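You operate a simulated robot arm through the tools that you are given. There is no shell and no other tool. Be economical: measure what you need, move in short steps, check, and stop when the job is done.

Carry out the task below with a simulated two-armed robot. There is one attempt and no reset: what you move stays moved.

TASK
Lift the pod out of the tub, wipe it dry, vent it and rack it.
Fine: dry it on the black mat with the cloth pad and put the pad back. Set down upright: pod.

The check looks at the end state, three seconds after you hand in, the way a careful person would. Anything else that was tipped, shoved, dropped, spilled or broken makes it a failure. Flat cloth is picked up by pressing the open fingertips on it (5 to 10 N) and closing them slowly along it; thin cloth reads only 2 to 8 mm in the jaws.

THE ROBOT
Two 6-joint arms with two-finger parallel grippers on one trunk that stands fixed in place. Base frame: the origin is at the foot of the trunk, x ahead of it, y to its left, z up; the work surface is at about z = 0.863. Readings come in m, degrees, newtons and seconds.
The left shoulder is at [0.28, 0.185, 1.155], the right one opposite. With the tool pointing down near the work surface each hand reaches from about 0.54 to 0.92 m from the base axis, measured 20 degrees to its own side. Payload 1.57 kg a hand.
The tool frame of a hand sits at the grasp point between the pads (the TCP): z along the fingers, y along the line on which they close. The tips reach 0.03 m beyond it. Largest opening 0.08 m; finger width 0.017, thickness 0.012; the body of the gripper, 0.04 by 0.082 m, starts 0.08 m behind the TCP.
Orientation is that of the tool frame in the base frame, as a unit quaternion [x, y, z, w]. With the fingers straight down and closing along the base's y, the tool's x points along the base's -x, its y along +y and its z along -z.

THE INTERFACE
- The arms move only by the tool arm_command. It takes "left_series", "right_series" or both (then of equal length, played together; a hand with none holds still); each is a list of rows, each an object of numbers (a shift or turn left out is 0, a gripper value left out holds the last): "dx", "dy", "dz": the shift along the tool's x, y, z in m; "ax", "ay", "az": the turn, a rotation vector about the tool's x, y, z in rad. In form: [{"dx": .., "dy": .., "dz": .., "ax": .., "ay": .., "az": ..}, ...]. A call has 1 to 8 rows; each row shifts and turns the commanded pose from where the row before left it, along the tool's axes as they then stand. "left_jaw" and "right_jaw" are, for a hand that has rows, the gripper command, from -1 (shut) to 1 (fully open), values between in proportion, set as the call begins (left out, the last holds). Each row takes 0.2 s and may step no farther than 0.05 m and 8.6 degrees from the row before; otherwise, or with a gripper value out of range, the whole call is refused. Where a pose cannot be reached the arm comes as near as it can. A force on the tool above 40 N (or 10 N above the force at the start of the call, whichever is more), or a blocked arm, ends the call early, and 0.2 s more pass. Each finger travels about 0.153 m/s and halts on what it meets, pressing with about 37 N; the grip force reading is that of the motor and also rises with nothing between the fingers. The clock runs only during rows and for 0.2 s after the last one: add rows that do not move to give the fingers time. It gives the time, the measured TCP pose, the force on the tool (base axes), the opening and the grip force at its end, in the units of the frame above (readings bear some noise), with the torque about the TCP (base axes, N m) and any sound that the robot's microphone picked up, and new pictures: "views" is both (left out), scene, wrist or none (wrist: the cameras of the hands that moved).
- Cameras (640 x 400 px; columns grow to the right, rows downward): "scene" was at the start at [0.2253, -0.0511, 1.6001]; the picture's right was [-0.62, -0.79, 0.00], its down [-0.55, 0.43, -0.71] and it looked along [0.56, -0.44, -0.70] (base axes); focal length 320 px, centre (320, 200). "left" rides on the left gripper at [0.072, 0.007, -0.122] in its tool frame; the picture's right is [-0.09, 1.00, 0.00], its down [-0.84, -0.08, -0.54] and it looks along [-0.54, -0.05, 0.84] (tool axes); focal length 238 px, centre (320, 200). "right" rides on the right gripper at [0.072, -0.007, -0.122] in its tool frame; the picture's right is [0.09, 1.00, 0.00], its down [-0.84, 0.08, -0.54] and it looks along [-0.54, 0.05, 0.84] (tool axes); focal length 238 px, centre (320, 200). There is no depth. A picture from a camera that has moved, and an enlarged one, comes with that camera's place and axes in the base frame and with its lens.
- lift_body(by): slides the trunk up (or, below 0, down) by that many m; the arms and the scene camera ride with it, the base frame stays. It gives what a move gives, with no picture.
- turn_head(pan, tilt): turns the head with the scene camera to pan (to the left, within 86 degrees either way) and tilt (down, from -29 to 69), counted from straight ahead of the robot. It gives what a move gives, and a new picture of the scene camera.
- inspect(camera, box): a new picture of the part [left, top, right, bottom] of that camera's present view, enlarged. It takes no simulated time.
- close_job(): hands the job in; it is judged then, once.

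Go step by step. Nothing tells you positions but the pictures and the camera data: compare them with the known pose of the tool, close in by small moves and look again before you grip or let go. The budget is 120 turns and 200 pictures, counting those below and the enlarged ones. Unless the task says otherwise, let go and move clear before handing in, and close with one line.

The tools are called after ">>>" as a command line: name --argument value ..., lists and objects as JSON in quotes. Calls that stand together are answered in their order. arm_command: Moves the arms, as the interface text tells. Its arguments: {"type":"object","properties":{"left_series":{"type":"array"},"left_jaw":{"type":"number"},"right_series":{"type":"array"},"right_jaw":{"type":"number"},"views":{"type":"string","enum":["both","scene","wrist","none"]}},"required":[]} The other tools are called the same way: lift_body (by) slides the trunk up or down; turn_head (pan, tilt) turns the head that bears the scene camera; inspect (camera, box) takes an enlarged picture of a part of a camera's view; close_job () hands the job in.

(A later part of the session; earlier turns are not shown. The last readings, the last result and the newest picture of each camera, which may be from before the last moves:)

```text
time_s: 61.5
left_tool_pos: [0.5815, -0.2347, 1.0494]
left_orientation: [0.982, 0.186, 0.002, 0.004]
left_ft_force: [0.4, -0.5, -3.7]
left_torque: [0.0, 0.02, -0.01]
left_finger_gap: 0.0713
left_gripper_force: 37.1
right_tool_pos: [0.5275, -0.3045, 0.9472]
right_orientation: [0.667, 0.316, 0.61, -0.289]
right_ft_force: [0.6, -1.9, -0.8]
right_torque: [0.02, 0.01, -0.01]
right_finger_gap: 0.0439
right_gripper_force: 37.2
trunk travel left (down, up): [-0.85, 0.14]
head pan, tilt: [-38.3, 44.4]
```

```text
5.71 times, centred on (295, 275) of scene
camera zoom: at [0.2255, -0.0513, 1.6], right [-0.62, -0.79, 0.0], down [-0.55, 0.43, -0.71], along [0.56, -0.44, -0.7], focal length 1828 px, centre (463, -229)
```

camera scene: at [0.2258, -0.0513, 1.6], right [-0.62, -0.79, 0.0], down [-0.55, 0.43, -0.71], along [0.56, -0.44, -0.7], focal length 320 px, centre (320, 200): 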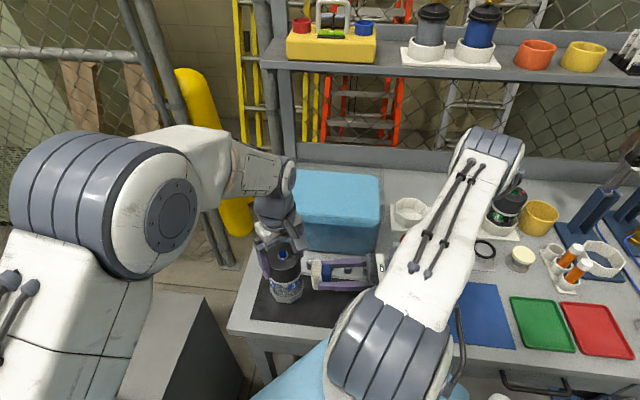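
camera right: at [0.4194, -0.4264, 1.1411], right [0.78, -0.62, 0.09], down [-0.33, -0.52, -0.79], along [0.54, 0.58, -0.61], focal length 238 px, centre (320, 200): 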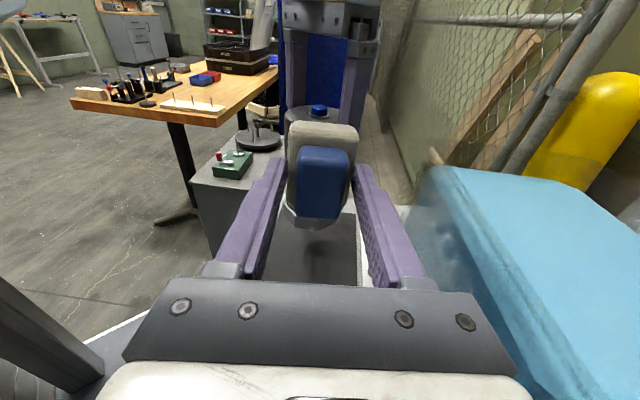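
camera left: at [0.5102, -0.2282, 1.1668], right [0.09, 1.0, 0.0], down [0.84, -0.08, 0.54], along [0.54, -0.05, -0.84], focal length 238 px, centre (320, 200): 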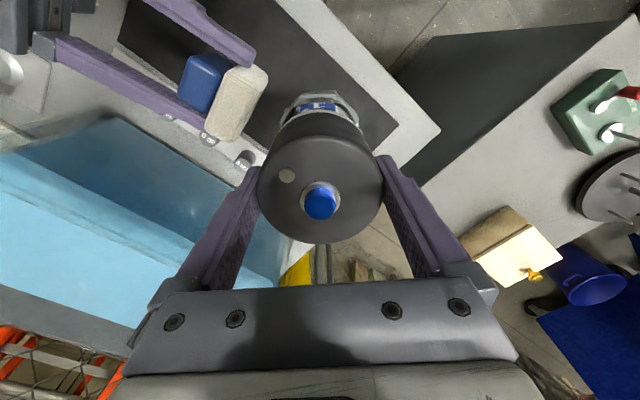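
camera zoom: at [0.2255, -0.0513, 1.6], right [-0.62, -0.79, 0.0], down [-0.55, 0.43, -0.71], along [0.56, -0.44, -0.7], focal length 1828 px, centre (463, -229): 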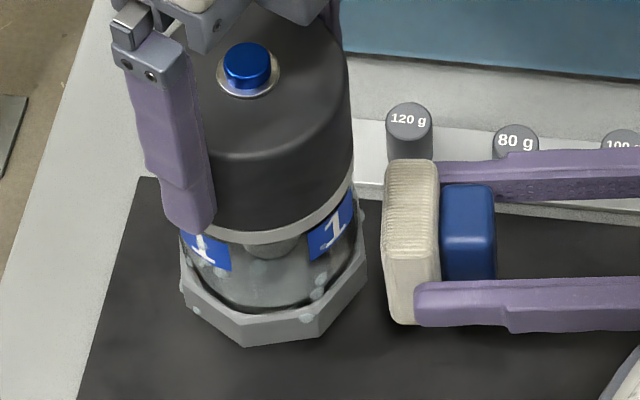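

Contact was too light that time. I'll rotate back 45° and wipe again with real force.

>>> arm_command --left_series '[{"az": -0.131}, {"az": -0.131}, {"az": -0.131}, {"az": -0.131}, {"az": -0.131}, {"az": -0.131}, {}]' --right_series '[{}, {}, {}, {}, {}, {"dz": 0.006}, {"dz": 0.002}]' --views "none"

>>> arm_command --right_series '[{"dz": 0.001}, {"dz": 0.001}, {}]' --views "none"

```text
time_s: 63.1
left_tool_pos: [0.5828, -0.2361, 1.0494]
left_orientation: [0.835, 0.55, 0.001, 0.004]
left_ft_force: [1.8, 1.6, -3.1]
left_torque: [0.14, -0.17, -0.01]
left_finger_gap: 0.071
left_gripper_force: 37.3
right_tool_pos: [0.5323, -0.2982, 0.9472]
right_orientation: [0.667, 0.315, 0.611, -0.289]
right_ft_force: [-1.7, -0.6, -0.5]
right_torque: [-0.01, 0.05, 0.07]
right_finger_gap: 0.044
right_gripper_force: 37.1
trunk travel left (down, up): [-0.85, 0.14]
head pan, tilt: [-38.3, 44.4]
```

```text
time_s: 63.9
left_tool_pos: [0.584, -0.2354, 1.0492]
left_orientation: [0.835, 0.549, 0.0, 0.004]
left_ft_force: [7.4, 7.7, -2.4]
left_torque: [0.71, -0.71, -0.05]
left_finger_gap: 0.0714
left_gripper_force: 37.1
right_tool_pos: [0.5335, -0.2965, 0.9472]
right_orientation: [0.666, 0.315, 0.611, -0.289]
right_ft_force: [-7.3, -6.7, -2.1]
right_torque: [-0.08, 0.05, 0.13]
right_finger_gap: 0.0439
right_gripper_force: 37.3
trunk travel left (down, up): [-0.85, 0.14]
head pan, tilt: [-38.3, 44.4]
```

>>> arm_command --right_series '[{"dy": 0.007}, {"dy": 0.007}, {"dy": -0.007}, {"dy": -0.007}, {"dy": -0.007}, {"dy": -0.007}, {"dy": 0.007}, {"dy": 0.007}]' --views "none"

>>> arm_command --right_series '[{"dz": -0.01}, {}, {}, {}, {}, {}, {}]' --left_series '[{}, {"az": 0.131}, {"az": 0.131}, {"az": 0.131}, {"az": 0.131}, {"az": 0.131}, {"az": 0.131}]' --views "none"

>>> inspect --camera "scene" --box '[255, 240, 335, 310]'

```text
time_s: 65.7
left_tool_pos: [0.5833, -0.2361, 1.0507]
left_orientation: [0.836, 0.549, 0.001, 0.005]
left_ft_force: [-0.3, 0.1, -4.1]
left_torque: [-0.02, 0.0, -0.03]
left_finger_gap: 0.0712
left_gripper_force: 37.1
right_tool_pos: [0.5324, -0.2957, 0.9489]
right_orientation: [0.667, 0.314, 0.611, -0.288]
right_ft_force: [0.0, 0.1, -0.4]
right_torque: [-0.01, -0.02, 0.0]
right_finger_gap: 0.0438
right_gripper_force: 36.5
trunk travel left (down, up): [-0.85, 0.14]
head pan, tilt: [-38.3, 44.4]
```

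```text
time_s: 67.3
left_tool_pos: [0.5832, -0.2352, 1.0495]
left_orientation: [0.983, 0.185, 0.002, 0.004]
left_ft_force: [0.1, -0.6, -4.7]
left_torque: [0.0, 0.04, 0.0]
left_finger_gap: 0.0709
left_gripper_force: 36.7
right_tool_pos: [0.5254, -0.3057, 0.9477]
right_orientation: [0.666, 0.316, 0.611, -0.289]
right_ft_force: [0.0, -0.2, -1.3]
right_torque: [0.0, 0.02, 0.01]
right_finger_gap: 0.0436
right_gripper_force: 36.8
trunk travel left (down, up): [-0.85, 0.14]
head pan, tilt: [-38.3, 44.4]
```

```text
5.71 times, centred on (295, 275) of scene
camera zoom: at [0.2255, -0.0513, 1.6], right [-0.62, -0.79, 0.0], down [-0.55, 0.43, -0.71], along [0.56, -0.44, -0.7], focal length 1828 px, centre (463, -229)
```

zoom: 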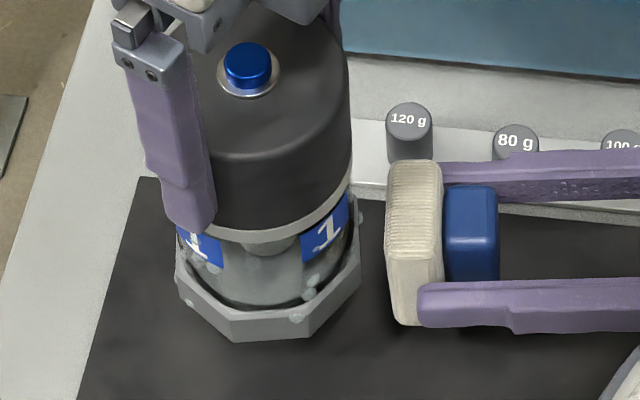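

The wiped face isn't where that droplet is; that face needs a 90° turn to meet the pad. I'll rotate back 90° and wipe it there, where the push runs nearer the left hand's grip axis.

>>> arm_command --left_series '[{"az": -0.149}, {"az": -0.149}, {"az": -0.149}, {"az": -0.149}, {"az": -0.149}, {"az": -0.149}, {"az": -0.149}, {"az": -0.149}]' --views "none"

>>> arm_command --left_series '[{"az": -0.149}, {"az": -0.149}, {"az": -0.08}, {}, {}]' --right_series '[{}, {}, {}, {"dz": 0.006}, {}]' --views "wrist"

>>> inspect --camera "scene" --box '[255, 240, 335, 310]'

```text
time_s: 69.1
left_tool_pos: [0.5829, -0.2357, 1.0492]
left_orientation: [0.707, 0.707, 0.0, 0.005]
left_ft_force: [-0.2, -0.2, -4.5]
left_torque: [-0.03, 0.0, 0.0]
left_finger_gap: 0.0709
left_gripper_force: 36.5
right_tool_pos: [0.526, -0.3047, 0.9482]
right_orientation: [0.667, 0.315, 0.611, -0.289]
right_ft_force: [-0.4, 0.0, -0.5]
right_torque: [-0.03, 0.02, 0.01]
right_finger_gap: 0.0439
right_gripper_force: 37.6
trunk travel left (down, up): [-0.85, 0.14]
head pan, tilt: [-38.3, 44.4]
```

```text
time_s: 70.3
left_tool_pos: [0.584, -0.2367, 1.0495]
left_orientation: [0.563, 0.827, -0.002, 0.005]
left_ft_force: [0.3, 0.0, -3.5]
left_torque: [0.0, -0.01, 0.0]
left_finger_gap: 0.071
left_gripper_force: 37.0
right_tool_pos: [0.5315, -0.3004, 0.9487]
right_orientation: [0.666, 0.316, 0.61, -0.289]
right_ft_force: [-0.5, 0.0, -0.8]
right_torque: [-0.02, 0.03, -0.01]
right_finger_gap: 0.044
right_gripper_force: 37.2
trunk travel left (down, up): [-0.85, 0.14]
head pan, tilt: [-38.3, 44.4]
camera right: at [0.4519, -0.384, 1.0297], right [0.78, -0.62, 0.09], down [-0.33, -0.52, -0.79], along [0.54, 0.58, -0.61], focal length 238 px, centre (320, 200)
camera left: at [0.5631, -0.1668, 1.1705], right [0.96, 0.28, 0.0], down [0.23, -0.8, 0.55], along [0.16, -0.53, -0.84], focal length 238 px, centre (320, 200)
```

right: 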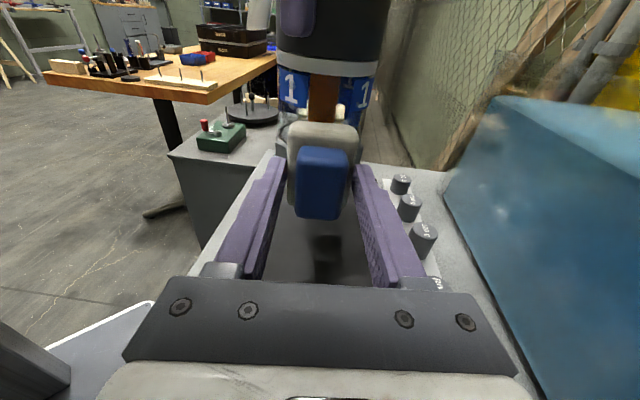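
left: 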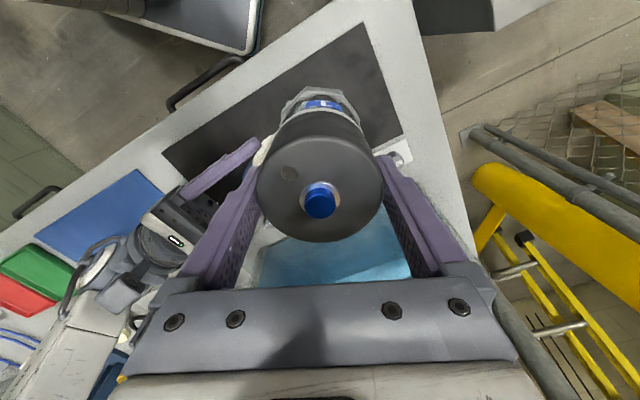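

```text
5.71 times, centred on (295, 275) of scene
camera zoom: at [0.2256, -0.0513, 1.6], right [-0.62, -0.79, 0.0], down [-0.55, 0.43, -0.71], along [0.56, -0.44, -0.7], focal length 1828 px, centre (463, -229)
```

zoom: 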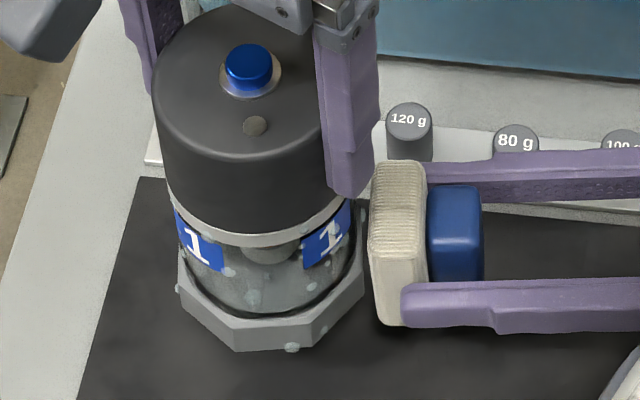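

>>> arm_command --right_series '[{"dz": 0.004}, {"dz": 0.001}, {"dz": 0.001}, {}]' --views "none"

```text
time_s: 71.3
left_tool_pos: [0.5843, -0.2355, 1.0488]
left_orientation: [0.563, 0.827, 0.0, 0.005]
left_ft_force: [11.0, 8.7, -3.9]
left_torque: [0.84, -1.07, -0.06]
left_finger_gap: 0.0709
left_gripper_force: 37.5
right_tool_pos: [0.5339, -0.2947, 0.9471]
right_orientation: [0.666, 0.315, 0.611, -0.289]
right_ft_force: [-10.5, -8.2, -0.3]
right_torque: [-0.06, 0.08, 0.31]
right_finger_gap: 0.0438
right_gripper_force: 37.2
trunk travel left (down, up): [-0.85, 0.14]
head pan, tilt: [-38.3, 44.4]
```

>>> arm_command --right_series '[{"dz": -0.0004, "dy": 0.006}, {"dy": 0.006}, {"dy": -0.006}, {"dy": -0.006}, {"dy": -0.006}, {"dy": -0.006}, {"dy": 0.006}, {"dy": 0.006}]' --views "none"

>>> arm_command --right_series '[{"dz": -0.01}, {}, {}, {}, {}, {}, {}, {}]' --left_series '[{}, {"az": 0.149}, {"az": 0.149}, {"az": 0.149}, {"az": 0.149}, {"az": 0.149}, {"az": 0.149}, {"az": 0.149}]' --views "none"

>>> inspect --camera "scene" --box '[255, 240, 335, 310]'

```text
time_s: 73.1
left_tool_pos: [0.5839, -0.2369, 1.0495]
left_orientation: [0.563, 0.826, -0.002, 0.007]
left_ft_force: [12.4, 6.1, -3.7]
left_torque: [0.47, -0.92, 0.09]
left_finger_gap: 0.0705
left_gripper_force: 36.6
right_tool_pos: [0.5349, -0.2943, 0.9458]
right_orientation: [0.666, 0.316, 0.61, -0.29]
right_ft_force: [-11.6, -6.0, -0.5]
right_torque: [0.14, -0.32, 0.3]
right_finger_gap: 0.0439
right_gripper_force: 36.9
trunk travel left (down, up): [-0.85, 0.14]
head pan, tilt: [-38.3, 44.4]
```

```text
time_s: 74.9
left_tool_pos: [0.5827, -0.2357, 1.0497]
left_orientation: [0.901, 0.434, 0.001, 0.005]
left_ft_force: [0.1, -0.1, -3.9]
left_torque: [0.01, -0.01, 0.0]
left_finger_gap: 0.0708
left_gripper_force: 36.9
right_tool_pos: [0.5285, -0.3024, 0.9456]
right_orientation: [0.667, 0.316, 0.61, -0.289]
right_ft_force: [0.4, -0.2, 0.3]
right_torque: [0.0, 0.01, 0.01]
right_finger_gap: 0.0441
right_gripper_force: 36.6
trunk travel left (down, up): [-0.85, 0.14]
head pan, tilt: [-38.3, 44.4]
```

```text
5.71 times, centred on (295, 275) of scene
camera zoom: at [0.2255, -0.0513, 1.6], right [-0.62, -0.79, 0.0], down [-0.55, 0.43, -0.71], along [0.56, -0.44, -0.7], focal length 1828 px, centre (463, -229)
```

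zoom: 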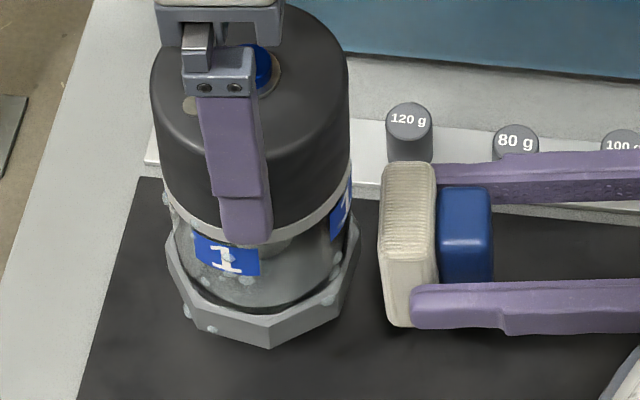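

The face droplet survived, so the pad probably isn't sweeping it properly, or the pod needs to stand on the mat. The pod has also crept in the left grip, so I'll back the pad off, stand the pod on the mat and re-grip it.

>>> arm_command --right_series '[{"dz": -0.03}, {"dz": -0.03}, {"dx": 0.02}, {}, {}, {}, {}, {}]' --left_series '[{}, {"dz": 0.02}, {"dz": 0.02}, {"dz": 0.012}, {"dz": 0.005}, {"dz": 0.002}, {"dz": 0.002}, {}]' --views "none"

>>> inspect --camera "scene" --box '[235, 230, 355, 330]'

```text
time_s: 76.7
left_tool_pos: [0.5826, -0.2364, 0.9883]
left_orientation: [0.9, 0.435, 0.001, 0.005]
left_ft_force: [-0.3, -1.2, -3.9]
left_torque: [-0.04, 0.03, 0.04]
left_finger_gap: 0.0708
left_gripper_force: 36.2
right_tool_pos: [0.4937, -0.3477, 0.9735]
right_orientation: [0.666, 0.316, 0.611, -0.29]
right_ft_force: [0.9, 0.2, -2.2]
right_torque: [-0.01, -0.01, 0.02]
right_finger_gap: 0.0437
right_gripper_force: 37.1
trunk travel left (down, up): [-0.85, 0.14]
head pan, tilt: [-38.3, 44.4]
```

```text
4.00 times, centred on (295, 280) of scene
camera zoom: at [0.2255, -0.0513, 1.6], right [-0.62, -0.79, 0.0], down [-0.55, 0.43, -0.71], along [0.56, -0.44, -0.7], focal length 1280 px, centre (420, -120)
```

zoom: 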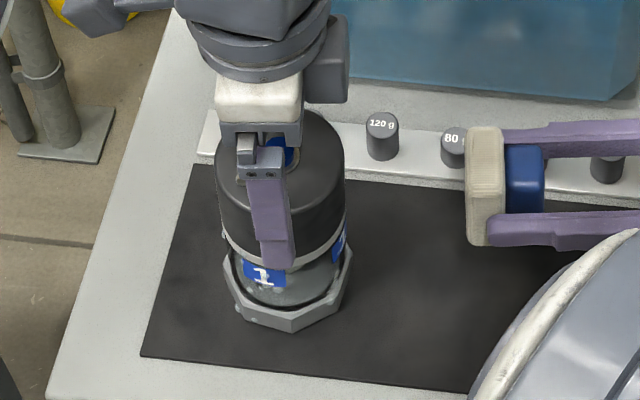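

>>> arm_command --left_series '[{"dz": 0.0015}, {"dz": 0.001}, {"dz": 0.001}, {}]' --views "none"

```text
time_s: 77.7
left_tool_pos: [0.5844, -0.2355, 0.9879]
left_orientation: [0.9, 0.436, 0.002, 0.006]
left_ft_force: [2.4, 2.6, 19.7]
left_torque: [0.28, 0.46, -0.08]
left_finger_gap: 0.0707
left_gripper_force: 37.2
right_tool_pos: [0.492, -0.3474, 0.9735]
right_orientation: [0.666, 0.316, 0.61, -0.289]
right_ft_force: [-0.2, -0.4, -0.4]
right_torque: [0.0, 0.05, -0.02]
right_finger_gap: 0.0439
right_gripper_force: 37.0
trunk travel left (down, up): [-0.85, 0.14]
head pan, tilt: [-38.3, 44.4]
```

>>> arm_command --left_series '[{"dz": -0.001}, {}]' --views "none"

>>> arm_command --left_series '[{}, {}, {}]' --left_jaw 1 --views "wrist"

>>> inspect --camera "left" --box '[220, 90, 420, 260]'

```text
time_s: 78.3
left_tool_pos: [0.5832, -0.2379, 0.9874]
left_orientation: [0.9, 0.436, 0.002, 0.006]
left_ft_force: [5.7, 0.8, 15.4]
left_torque: [-0.11, -0.07, 0.03]
left_finger_gap: 0.0708
left_gripper_force: 37.4
right_tool_pos: [0.4925, -0.3477, 0.9728]
right_orientation: [0.666, 0.316, 0.61, -0.29]
right_ft_force: [0.2, -0.8, -0.6]
right_torque: [-0.02, -0.01, 0.0]
right_finger_gap: 0.0438
right_gripper_force: 36.8
trunk travel left (down, up): [-0.85, 0.14]
head pan, tilt: [-38.3, 44.4]
```

```text
time_s: 79.1
left_tool_pos: [0.5837, -0.2357, 0.986]
left_orientation: [0.9, 0.437, 0.002, 0.004]
left_ft_force: [0.4, 0.3, 0.4]
left_torque: [0.0, 0.04, -0.04]
left_finger_gap: 0.0803
left_gripper_force: 0.0
right_tool_pos: [0.493, -0.3481, 0.9743]
right_orientation: [0.666, 0.315, 0.611, -0.289]
right_ft_force: [0.0, -0.2, -0.6]
right_torque: [0.01, 0.01, 0.0]
right_finger_gap: 0.0436
right_gripper_force: 36.9
trunk travel left (down, up): [-0.85, 0.14]
head pan, tilt: [-38.3, 44.4]
camera left: at [0.6329, -0.1838, 1.108], right [0.72, -0.69, 0.01], down [-0.58, -0.6, 0.54], along [-0.37, -0.4, -0.84], focal length 238 px, centre (320, 200)
```

left: 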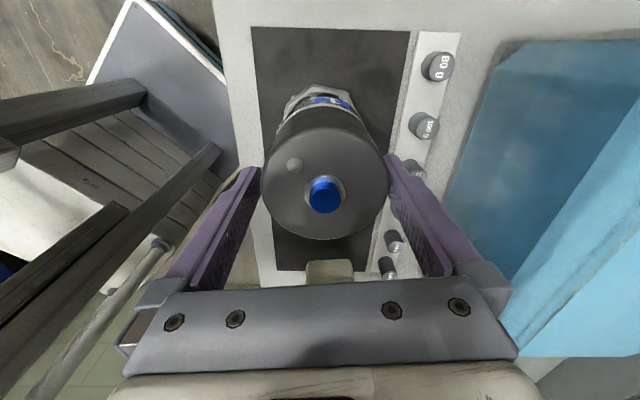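

```text
2.35 times, centred on (320, 175) of left
camera zoom: at [0.6329, -0.1838, 1.108], right [0.72, -0.69, 0.01], down [-0.58, -0.6, 0.54], along [-0.37, -0.4, -0.84], focal length 561 px, centre (320, 259)
```

zoom: 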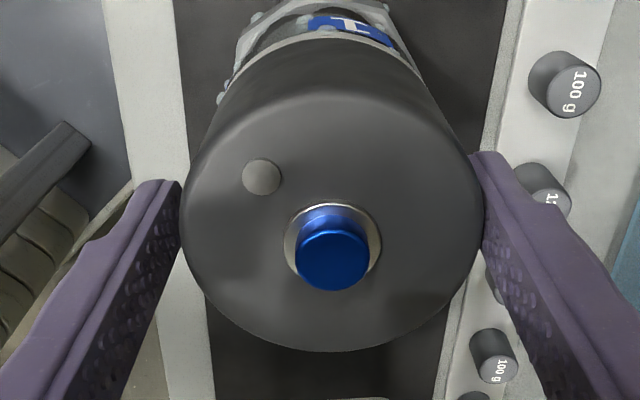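

The pod has shifted about 8 mm and now stands near (0.592, -0.230). I'll raise the left hand, recentre it, and turn it so its fingers close along the push direction.

>>> arm_command --left_series '[{"dz": -0.03}, {"dz": -0.03, "dx": 0.009, "dy": 0.003}, {"az": -0.149}, {"az": -0.149}, {"az": -0.149}, {"az": -0.149}, {"az": -0.149}, {"az": -0.149}]' --left_jaw 1 --views "none"

>>> arm_command --left_series '[{"az": -0.149}, {"az": -0.149}, {"az": -0.149}, {"az": -0.149}, {"az": -0.06}, {}]' --views "both"

>>> inspect --camera "left" --box '[220, 70, 420, 240]'

>>> inspect --camera "scene" --box '[255, 240, 335, 310]'

```text
time_s: 80.9
left_tool_pos: [0.5909, -0.2306, 1.0468]
left_orientation: [0.621, 0.783, 0.0, 0.005]
left_ft_force: [0.8, -0.5, 0.5]
left_torque: [0.01, 0.02, -0.07]
left_finger_gap: 0.08
left_gripper_force: 0.1
right_tool_pos: [0.4926, -0.3462, 0.9719]
right_orientation: [0.666, 0.315, 0.611, -0.289]
right_ft_force: [0.3, 0.8, -0.5]
right_torque: [-0.01, 0.01, 0.0]
right_finger_gap: 0.0439
right_gripper_force: 36.8
trunk travel left (down, up): [-0.85, 0.14]
head pan, tilt: [-38.3, 44.4]
```

```text
time_s: 82.3
left_tool_pos: [0.5897, -0.23, 1.0449]
left_orientation: [0.338, 0.941, -0.002, 0.006]
left_ft_force: [-0.7, 1.5, -0.2]
left_torque: [0.0, 0.02, 0.0]
left_finger_gap: 0.0798
left_gripper_force: 0.1
right_tool_pos: [0.4927, -0.349, 0.973]
right_orientation: [0.666, 0.315, 0.611, -0.289]
right_ft_force: [0.3, 0.5, -1.4]
right_torque: [-0.01, 0.02, -0.02]
right_finger_gap: 0.0437
right_gripper_force: 36.6
trunk travel left (down, up): [-0.85, 0.14]
head pan, tilt: [-38.3, 44.4]
camera scene: at [0.2254, -0.0512, 1.6001], right [-0.62, -0.79, 0.0], down [-0.55, 0.43, -0.71], along [0.56, -0.44, -0.7], focal length 320 px, centre (320, 200)
camera left: at [0.5391, -0.1795, 1.1668], right [0.7, 0.71, 0.0], down [0.59, -0.59, 0.55], along [0.39, -0.39, -0.83], focal length 238 px, centre (320, 200)
```

scene: 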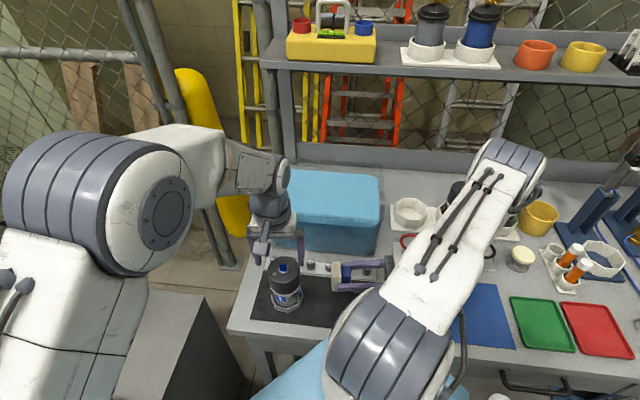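
left: 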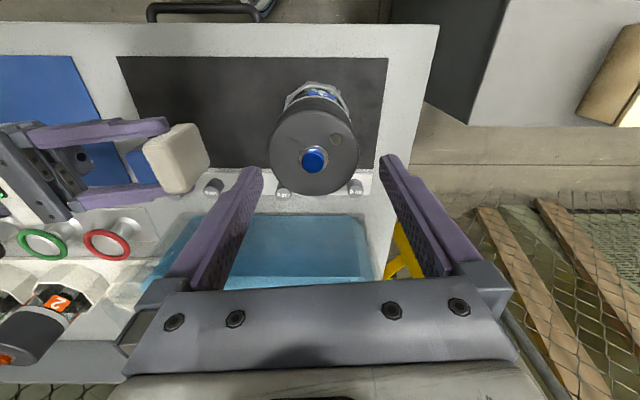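

```text
2.35 times, centred on (320, 155) of left
camera zoom: at [0.5391, -0.1795, 1.1668], right [0.7, 0.71, 0.0], down [0.59, -0.59, 0.55], along [0.39, -0.39, -0.83], focal length 561 px, centre (320, 306)
```

zoom: 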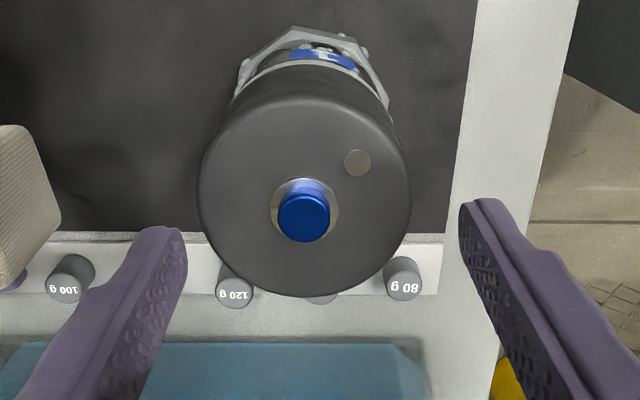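

```text
5.71 times, centred on (295, 275) of scene
camera zoom: at [0.2254, -0.0512, 1.6001], right [-0.62, -0.79, 0.0], down [-0.55, 0.43, -0.71], along [0.56, -0.44, -0.7], focal length 1828 px, centre (463, -229)
```

zoom: 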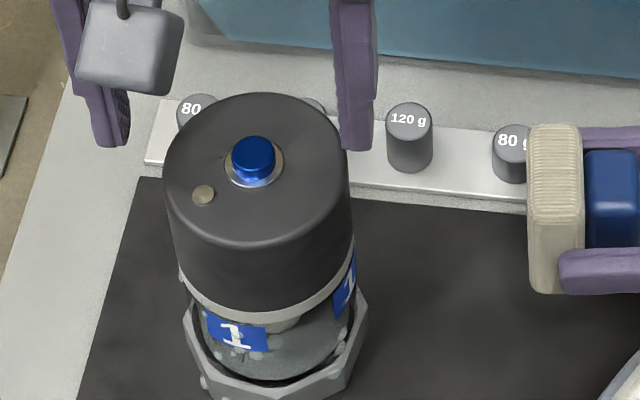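

>>> arm_command --left_series '[{"dx": -0.0015, "dy": -0.0045, "dz": 0.02}, {"dz": 0.02}, {"dz": 0.02}, {}]' --views "wrist"

>>> inspect --camera "left" --box '[220, 90, 420, 260]'

```text
time_s: 83.3
left_tool_pos: [0.5911, -0.2355, 0.9866]
left_orientation: [0.338, 0.941, -0.003, 0.004]
left_ft_force: [0.0, 0.2, -0.2]
left_torque: [0.01, 0.0, 0.03]
left_finger_gap: 0.08
left_gripper_force: 0.1
right_tool_pos: [0.4928, -0.3471, 0.9734]
right_orientation: [0.667, 0.315, 0.61, -0.289]
right_ft_force: [-0.8, -0.4, -0.6]
right_torque: [0.0, 0.0, -0.01]
right_finger_gap: 0.044
right_gripper_force: 36.9
trunk travel left (down, up): [-0.85, 0.14]
head pan, tilt: [-38.3, 44.4]
camera left: at [0.5399, -0.1842, 1.1075], right [0.7, 0.71, 0.0], down [0.59, -0.59, 0.55], along [0.39, -0.39, -0.83], focal length 238 px, centre (320, 200)
```

left: 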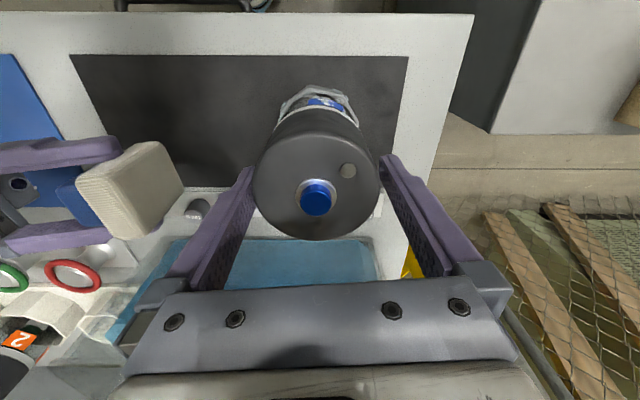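

```text
2.35 times, centred on (320, 175) of left
camera zoom: at [0.5399, -0.1842, 1.1075], right [0.7, 0.71, 0.0], down [0.59, -0.59, 0.55], along [0.39, -0.39, -0.83], focal length 561 px, centre (320, 259)
```

zoom: 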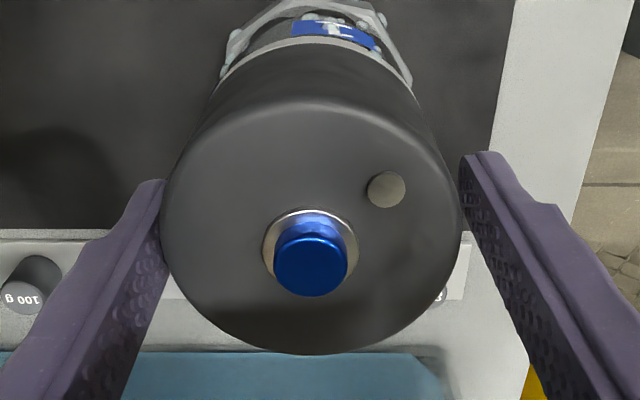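

>>> arm_command --left_series '[{"dx": 0.003, "dy": -0.0015}, {}]' --views "none"

>>> arm_command --left_series '[{}, {}, {}]' --left_jaw -1 --views "none"

>>> inspect --camera "scene" --box '[240, 240, 360, 340]'

```text
time_s: 83.9
left_tool_pos: [0.5873, -0.2342, 0.9867]
left_orientation: [0.338, 0.941, -0.003, 0.005]
left_ft_force: [-0.7, 0.1, 0.3]
left_torque: [-0.01, 0.03, -0.05]
left_finger_gap: 0.0799
left_gripper_force: 0.2
right_tool_pos: [0.4926, -0.3482, 0.9717]
right_orientation: [0.666, 0.316, 0.61, -0.29]
right_ft_force: [-0.2, 0.1, -0.4]
right_torque: [-0.03, 0.0, 0.02]
right_finger_gap: 0.0436
right_gripper_force: 36.9
trunk travel left (down, up): [-0.85, 0.14]
head pan, tilt: [-38.3, 44.4]
```

```text
time_s: 84.7
left_tool_pos: [0.5859, -0.2337, 0.987]
left_orientation: [0.338, 0.941, -0.002, 0.005]
left_ft_force: [-1.5, 0.0, 1.4]
left_torque: [0.03, -0.05, -0.01]
left_finger_gap: 0.0732
left_gripper_force: 37.2
right_tool_pos: [0.493, -0.3486, 0.9737]
right_orientation: [0.667, 0.316, 0.61, -0.289]
right_ft_force: [0.6, 0.3, -0.6]
right_torque: [0.0, 0.01, -0.01]
right_finger_gap: 0.0437
right_gripper_force: 36.8
trunk travel left (down, up): [-0.85, 0.14]
head pan, tilt: [-38.3, 44.4]
```

```text
4.00 times, centred on (300, 290) of scene
camera zoom: at [0.2253, -0.0513, 1.6001], right [-0.62, -0.79, 0.0], down [-0.55, 0.43, -0.71], along [0.56, -0.44, -0.7], focal length 1280 px, centre (400, -160)
```

zoom: 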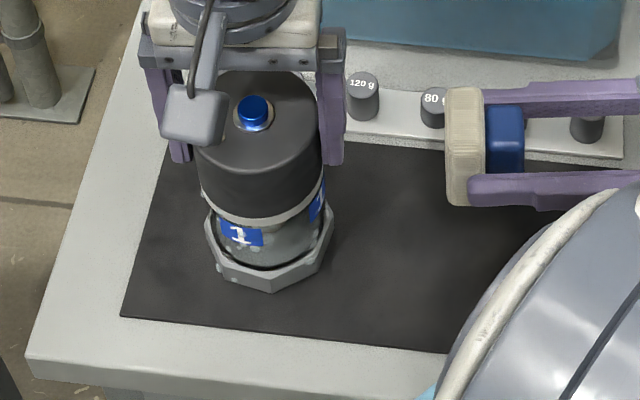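

The pod is re-gripped, centred, standing on the mat. I'll lower the pad to just above the mat and approach.

>>> arm_command --right_series '[{"dx": -0.02}, {"dx": -0.02}, {"dx": -0.015}, {"dx": -0.007}, {}]' --views "scene"

>>> inspect --camera "scene" --box '[240, 240, 360, 340]'

```text
time_s: 85.9
left_tool_pos: [0.5868, -0.233, 0.9867]
left_orientation: [0.338, 0.941, -0.003, 0.004]
left_ft_force: [0.0, 0.3, 0.8]
left_torque: [0.07, -0.11, 0.03]
left_finger_gap: 0.0732
left_gripper_force: 36.9
right_tool_pos: [0.4898, -0.352, 0.9126]
right_orientation: [0.666, 0.316, 0.61, -0.29]
right_ft_force: [-1.0, 0.1, -0.9]
right_torque: [0.02, 0.05, 0.03]
right_finger_gap: 0.0437
right_gripper_force: 36.5
trunk travel left (down, up): [-0.85, 0.14]
head pan, tilt: [-38.3, 44.4]
camera scene: at [0.2253, -0.0513, 1.6001], right [-0.62, -0.79, 0.0], down [-0.55, 0.43, -0.71], along [0.56, -0.44, -0.7], focal length 320 px, centre (320, 200)
```

scene: 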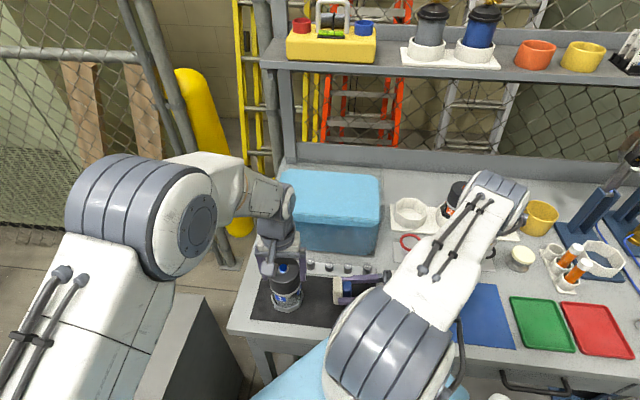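

```text
4.00 times, centred on (300, 290) of scene
camera zoom: at [0.2253, -0.0513, 1.6001], right [-0.62, -0.79, 0.0], down [-0.55, 0.43, -0.71], along [0.56, -0.44, -0.7], focal length 1280 px, centre (400, -160)
```

zoom: 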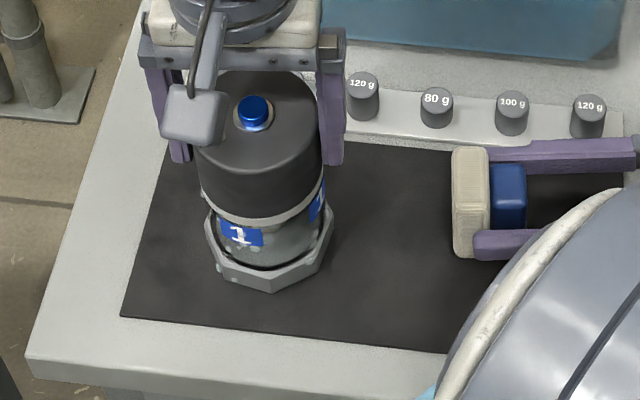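

>>> arm_command --right_series '[{"dz": 0.03}, {"dz": 0.03, "dx": 0.002}, {"dz": 0.004}, {"dz": 0.002}, {"dz": 0.002}, {"dz": 0.002}, {}]' --views "none"

>>> inspect --camera "scene" --box '[255, 250, 335, 320]'

```text
time_s: 87.5
left_tool_pos: [0.5869, -0.2339, 0.9869]
left_orientation: [0.338, 0.941, -0.002, 0.004]
left_ft_force: [0.0, 0.2, 0.7]
left_torque: [0.1, -0.08, 0.01]
left_finger_gap: 0.0732
left_gripper_force: 37.0
right_tool_pos: [0.5326, -0.2971, 0.9073]
right_orientation: [0.666, 0.316, 0.61, -0.29]
right_ft_force: [0.5, 0.6, -0.5]
right_torque: [-0.03, 0.0, -0.01]
right_finger_gap: 0.0437
right_gripper_force: 36.9
trunk travel left (down, up): [-0.85, 0.14]
head pan, tilt: [-38.3, 44.4]
```

```text
5.71 times, centred on (295, 285) of scene
camera zoom: at [0.2253, -0.0513, 1.6001], right [-0.62, -0.79, 0.0], down [-0.55, 0.43, -0.71], along [0.56, -0.44, -0.7], focal length 1828 px, centre (463, -286)
```

zoom: 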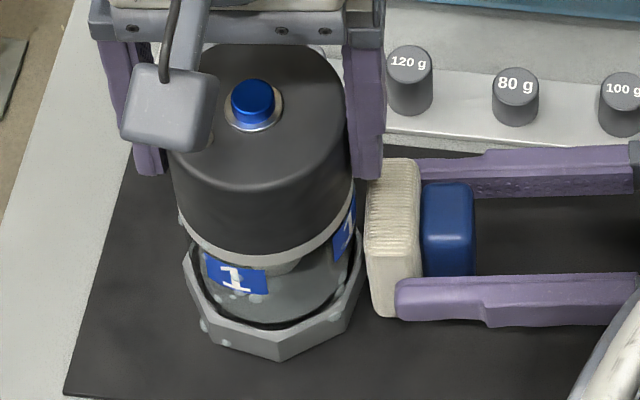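

>>> arm_command --right_series '[{"dz": 0.002}, {"dz": 0.001}, {"dz": 0.001}, {}]' --views "none"

```text
time_s: 88.5
left_tool_pos: [0.5873, -0.2337, 0.9862]
left_orientation: [0.338, 0.941, -0.003, 0.004]
left_ft_force: [0.4, 1.2, 1.3]
left_torque: [0.21, -0.18, -0.01]
left_finger_gap: 0.0732
left_gripper_force: 36.3
right_tool_pos: [0.534, -0.2941, 0.9068]
right_orientation: [0.666, 0.315, 0.611, -0.289]
right_ft_force: [-3.0, -2.9, -0.5]
right_torque: [-0.06, 0.06, -0.05]
right_finger_gap: 0.0439
right_gripper_force: 37.4
trunk travel left (down, up): [-0.85, 0.14]
head pan, tilt: [-38.3, 44.4]
```

>>> arm_command --right_series '[{"dz": 0.0006, "dy": 0.008}, {"dy": 0.008}, {"dy": -0.01}, {"dy": -0.01}, {"dy": -0.01}, {"dy": 0.008}, {"dy": 0.006}, {}]' --views "none"

>>> inspect --camera "scene" --box '[265, 260, 335, 320]'

```text
time_s: 90.3
left_tool_pos: [0.5868, -0.2341, 0.9868]
left_orientation: [0.337, 0.942, -0.002, 0.003]
left_ft_force: [7.4, 8.5, 2.5]
left_torque: [0.85, -0.69, 0.03]
left_finger_gap: 0.0733
left_gripper_force: 37.3
right_tool_pos: [0.534, -0.2936, 0.9071]
right_orientation: [0.666, 0.315, 0.611, -0.289]
right_ft_force: [-7.3, -3.4, -0.1]
right_torque: [-0.11, 0.18, 0.09]
right_finger_gap: 0.0437
right_gripper_force: 37.2
trunk travel left (down, up): [-0.85, 0.14]
head pan, tilt: [-38.3, 44.4]
```

```text
6.67 times, centred on (300, 290) of scene
camera zoom: at [0.2253, -0.0509, 1.6001], right [-0.62, -0.79, 0.0], down [-0.55, 0.43, -0.71], along [0.56, -0.44, -0.7], focal length 2133 px, centre (453, -400)
```

zoom: 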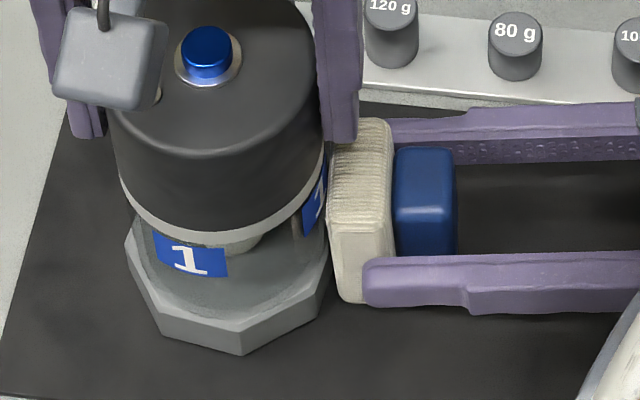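

All droplets are gone: the wipe counts when the pod stands on the mat. I'll retreat the pad, turn it cloth-down and bring it back over its spot.

>>> arm_command --right_series '[{"dz": -0.02}, {"dz": -0.045}, {"dx": 0.04}, {"dx": 0.04}, {"ay": -0.148}, {"ay": -0.148}, {"ay": -0.148}, {"ay": -0.148}]' --views "none"

>>> arm_command --right_series '[{"ay": -0.148}, {"ay": -0.148}, {"ay": -0.148}, {"ay": -0.148}, {"ay": -0.148}, {"ay": -0.148}, {}]' --views "both"

>>> inspect --camera "scene" --box '[250, 240, 340, 320]'

```text
time_s: 92.1
left_tool_pos: [0.5869, -0.2338, 0.9867]
left_orientation: [0.337, 0.941, -0.002, 0.005]
left_ft_force: [0.3, -1.4, 0.7]
left_torque: [-0.01, 0.01, 0.03]
left_finger_gap: 0.0731
left_gripper_force: 37.2
right_tool_pos: [0.4984, -0.3397, 0.9911]
right_orientation: [0.816, 0.386, 0.39, -0.184]
right_ft_force: [0.2, -1.0, 0.0]
right_torque: [-0.02, -0.03, -0.01]
right_finger_gap: 0.0438
right_gripper_force: 37.2
trunk travel left (down, up): [-0.85, 0.14]
head pan, tilt: [-38.3, 44.4]
```

```text
time_s: 93.7
left_tool_pos: [0.5864, -0.2351, 0.9876]
left_orientation: [0.337, 0.941, -0.003, 0.005]
left_ft_force: [1.1, -1.0, 1.3]
left_torque: [0.05, -0.18, 0.0]
left_finger_gap: 0.0734
left_gripper_force: 37.2
right_tool_pos: [0.4989, -0.3383, 0.9923]
right_orientation: [0.903, 0.429, 0.014, -0.009]
right_ft_force: [0.4, 0.0, -1.0]
right_torque: [0.01, -0.02, -0.02]
right_finger_gap: 0.0438
right_gripper_force: 36.7
trunk travel left (down, up): [-0.85, 0.14]
head pan, tilt: [-38.3, 44.4]
camera scene: at [0.2254, -0.0512, 1.6001], right [-0.62, -0.79, 0.0], down [-0.55, 0.43, -0.71], along [0.56, -0.44, -0.7], focal length 320 px, centre (320, 200)
camera right: at [0.5356, -0.2814, 1.1162], right [0.83, -0.56, 0.0], down [-0.48, -0.71, 0.51], along [-0.29, -0.42, -0.86], focal length 238 px, centre (320, 200)
```

scene: 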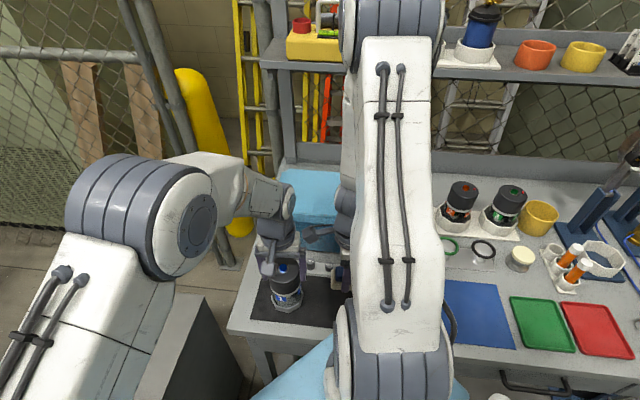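
right: 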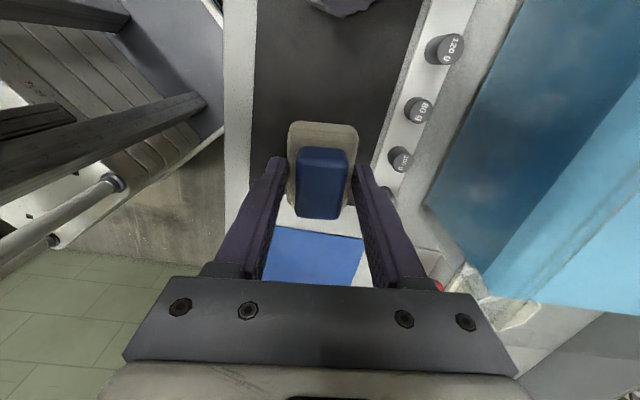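

```text
5.00 times, centred on (295, 280) of scene
camera zoom: at [0.2254, -0.0512, 1.6001], right [-0.62, -0.79, 0.0], down [-0.55, 0.43, -0.71], along [0.56, -0.44, -0.7], focal length 1600 px, centre (445, -200)
```

zoom: 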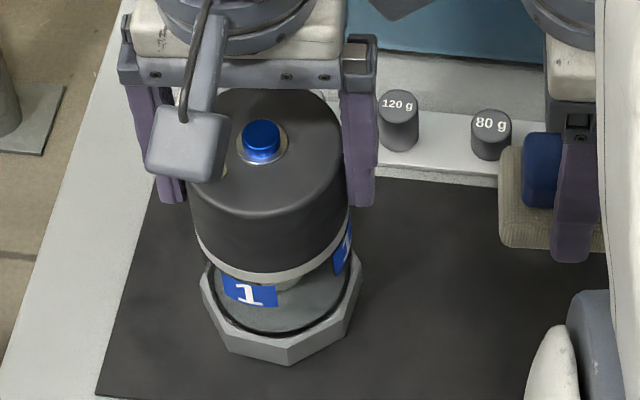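

>>> arm_command --right_series '[{"dx": -0.0179, "dy": -0.0058, "ay": -0.033}, {"dx": -0.0179, "dy": -0.0058}, {"dz": 0.04}, {"dz": 0.03}, {"dz": 0.008}, {}]' --views "wrist"

```text
time_s: 95.1
left_tool_pos: [0.5872, -0.2343, 0.9857]
left_orientation: [0.338, 0.941, -0.003, 0.004]
left_ft_force: [-0.1, -0.9, 2.6]
left_torque: [0.08, -0.01, 0.02]
left_finger_gap: 0.0732
left_gripper_force: 36.9
right_tool_pos: [0.5066, -0.3703, 0.9427]
right_orientation: [0.904, 0.428, -0.014, 0.004]
right_ft_force: [-0.4, -0.1, -0.6]
right_torque: [0.03, 0.02, 0.01]
right_finger_gap: 0.0438
right_gripper_force: 37.4
right hand out of reach, approached as far as the arm can: row 1, 2, 3, 4, 5
trunk travel left (down, up): [-0.85, 0.14]
head pan, tilt: [-38.3, 44.4]
camera right: at [0.5495, -0.3085, 1.0621], right [0.83, -0.56, -0.01], down [-0.46, -0.69, 0.56], along [-0.32, -0.46, -0.83], focal length 238 px, centre (320, 200)
```

right: 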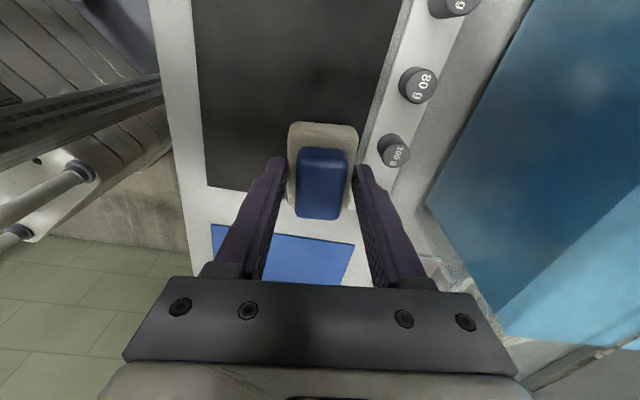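

That flipped orientation is out of reach there. I'll raise the hand and spin it back 180° to its original orientation.

>>> arm_command --right_series '[{"dz": -0.04}, {"dz": -0.04}, {"az": -0.149}, {"az": -0.149}, {"az": -0.149}, {"az": -0.149}, {"az": -0.149}, {"az": -0.149}]' --views "none"

>>> arm_command --right_series '[{"az": -0.149}, {"az": -0.149}, {"az": -0.149}, {"az": -0.149}, {"az": -0.149}, {"az": -0.149}, {"az": -0.149}, {"az": -0.149}]' --views "none"

>>> arm_command --right_series '[{"az": -0.149}, {"az": -0.149}, {"az": -0.149}, {"az": -0.149}, {"az": -0.149}, {"az": -0.149}, {"az": -0.0126}, {}]' --views "wrist"

```text
time_s: 96.9
left_tool_pos: [0.5868, -0.2347, 0.986]
left_orientation: [0.338, 0.941, -0.003, 0.005]
left_ft_force: [-0.6, -1.6, 0.8]
left_torque: [0.08, 0.0, 0.02]
left_finger_gap: 0.0731
left_gripper_force: 37.2
right_tool_pos: [0.5089, -0.3698, 1.023]
right_orientation: [0.628, 0.778, -0.013, 0.0]
right_ft_force: [-1.4, -0.3, -0.3]
right_torque: [-0.01, 0.0, -0.02]
right_finger_gap: 0.0438
right_gripper_force: 37.6
trunk travel left (down, up): [-0.85, 0.14]
head pan, tilt: [-38.3, 44.4]
```

```text
time_s: 98.7
left_tool_pos: [0.5861, -0.2347, 0.9857]
left_orientation: [0.338, 0.941, -0.003, 0.005]
left_ft_force: [-0.1, -0.1, 1.1]
left_torque: [0.11, -0.06, -0.04]
left_finger_gap: 0.0733
left_gripper_force: 36.4
right_tool_pos: [0.5073, -0.37, 1.0241]
right_orientation: [0.085, 0.996, -0.011, -0.008]
right_ft_force: [0.0, 0.1, -0.5]
right_torque: [0.02, -0.02, -0.01]
right_finger_gap: 0.0438
right_gripper_force: 36.7
trunk travel left (down, up): [-0.85, 0.14]
head pan, tilt: [-38.3, 44.4]
```

```text
time_s: 100.5
left_tool_pos: [0.5873, -0.2343, 0.986]
left_orientation: [0.337, 0.941, -0.003, 0.005]
left_ft_force: [0.1, -0.9, 1.9]
left_torque: [0.16, -0.12, 0.01]
left_finger_gap: 0.0734
left_gripper_force: 37.0
right_tool_pos: [0.5075, -0.3712, 1.0223]
right_orientation: [-0.361, 0.933, -0.006, -0.013]
right_ft_force: [0.4, -0.3, 0.4]
right_torque: [-0.01, -0.04, -0.01]
right_finger_gap: 0.0438
right_gripper_force: 37.3
trunk travel left (down, up): [-0.85, 0.14]
head pan, tilt: [-38.3, 44.4]
camera right: at [0.4604, -0.4193, 1.1463], right [-0.74, 0.68, 0.0], down [0.58, 0.63, 0.52], along [0.35, 0.38, -0.86], focal length 238 px, centre (320, 200)
```

right: 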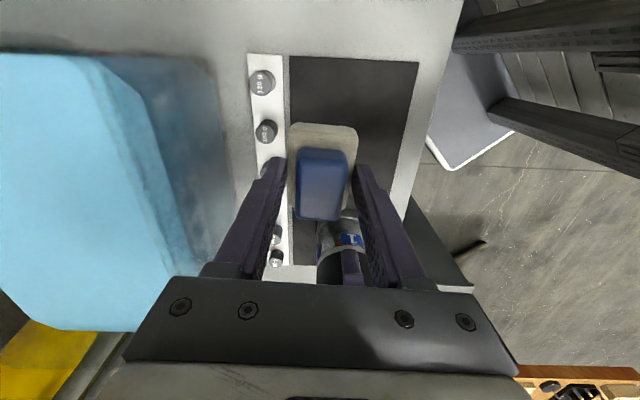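

>>> arm_command --right_series '[{"az": -0.149}, {"ay": -0.028}, {"dx": 0.0083, "dy": 0.0194}, {"dx": 0.0083, "dy": 0.0194}, {"dz": 0.03}, {"dz": 0.03}, {"dz": 0.02}, {}]' --views "wrist"

```text
time_s: 102.3
left_tool_pos: [0.5868, -0.2348, 0.9874]
left_orientation: [0.338, 0.941, -0.003, 0.004]
left_ft_force: [0.0, 0.1, 2.1]
left_torque: [0.18, -0.11, 0.0]
left_finger_gap: 0.0733
left_gripper_force: 37.4
right_tool_pos: [0.467, -0.3589, 0.9429]
right_orientation: [-0.429, 0.904, 0.0, 0.0]
right_ft_force: [-0.1, 0.2, -0.4]
right_torque: [-0.03, 0.01, 0.0]
right_finger_gap: 0.0436
right_gripper_force: 37.3
trunk travel left (down, up): [-0.85, 0.14]
head pan, tilt: [-38.3, 44.4]
camera right: at [0.4262, -0.4176, 1.0638], right [-0.83, 0.56, 0.0], down [0.47, 0.7, 0.54], along [0.3, 0.45, -0.84], focal length 238 px, centre (320, 200)
```

right: 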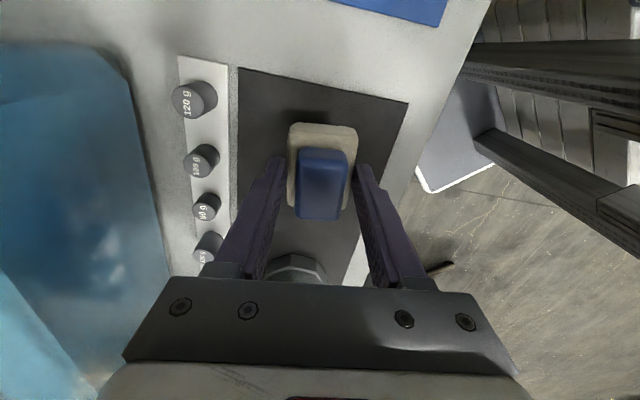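

Exactly over the home pose. I'll lower it until it touches.

>>> arm_command --right_series '[{"dz": 0.02}, {"dz": 0.012}, {"dz": 0.004}, {"dz": 0.002}, {}]' --views "none"

```text
time_s: 103.5
left_tool_pos: [0.5863, -0.2328, 0.9869]
left_orientation: [0.338, 0.941, -0.003, 0.005]
left_ft_force: [1.1, -1.3, 0.5]
left_torque: [-0.12, -0.11, -0.02]
left_finger_gap: 0.0736
left_gripper_force: 37.5
right_tool_pos: [0.4672, -0.3577, 0.9045]
right_orientation: [-0.428, 0.904, 0.0, 0.001]
right_ft_force: [0.4, 1.5, 25.3]
right_torque: [0.68, -0.42, -0.03]
right_finger_gap: 0.0438
right_gripper_force: 36.9
trunk travel left (down, up): [-0.85, 0.14]
head pan, tilt: [-38.3, 44.4]
```

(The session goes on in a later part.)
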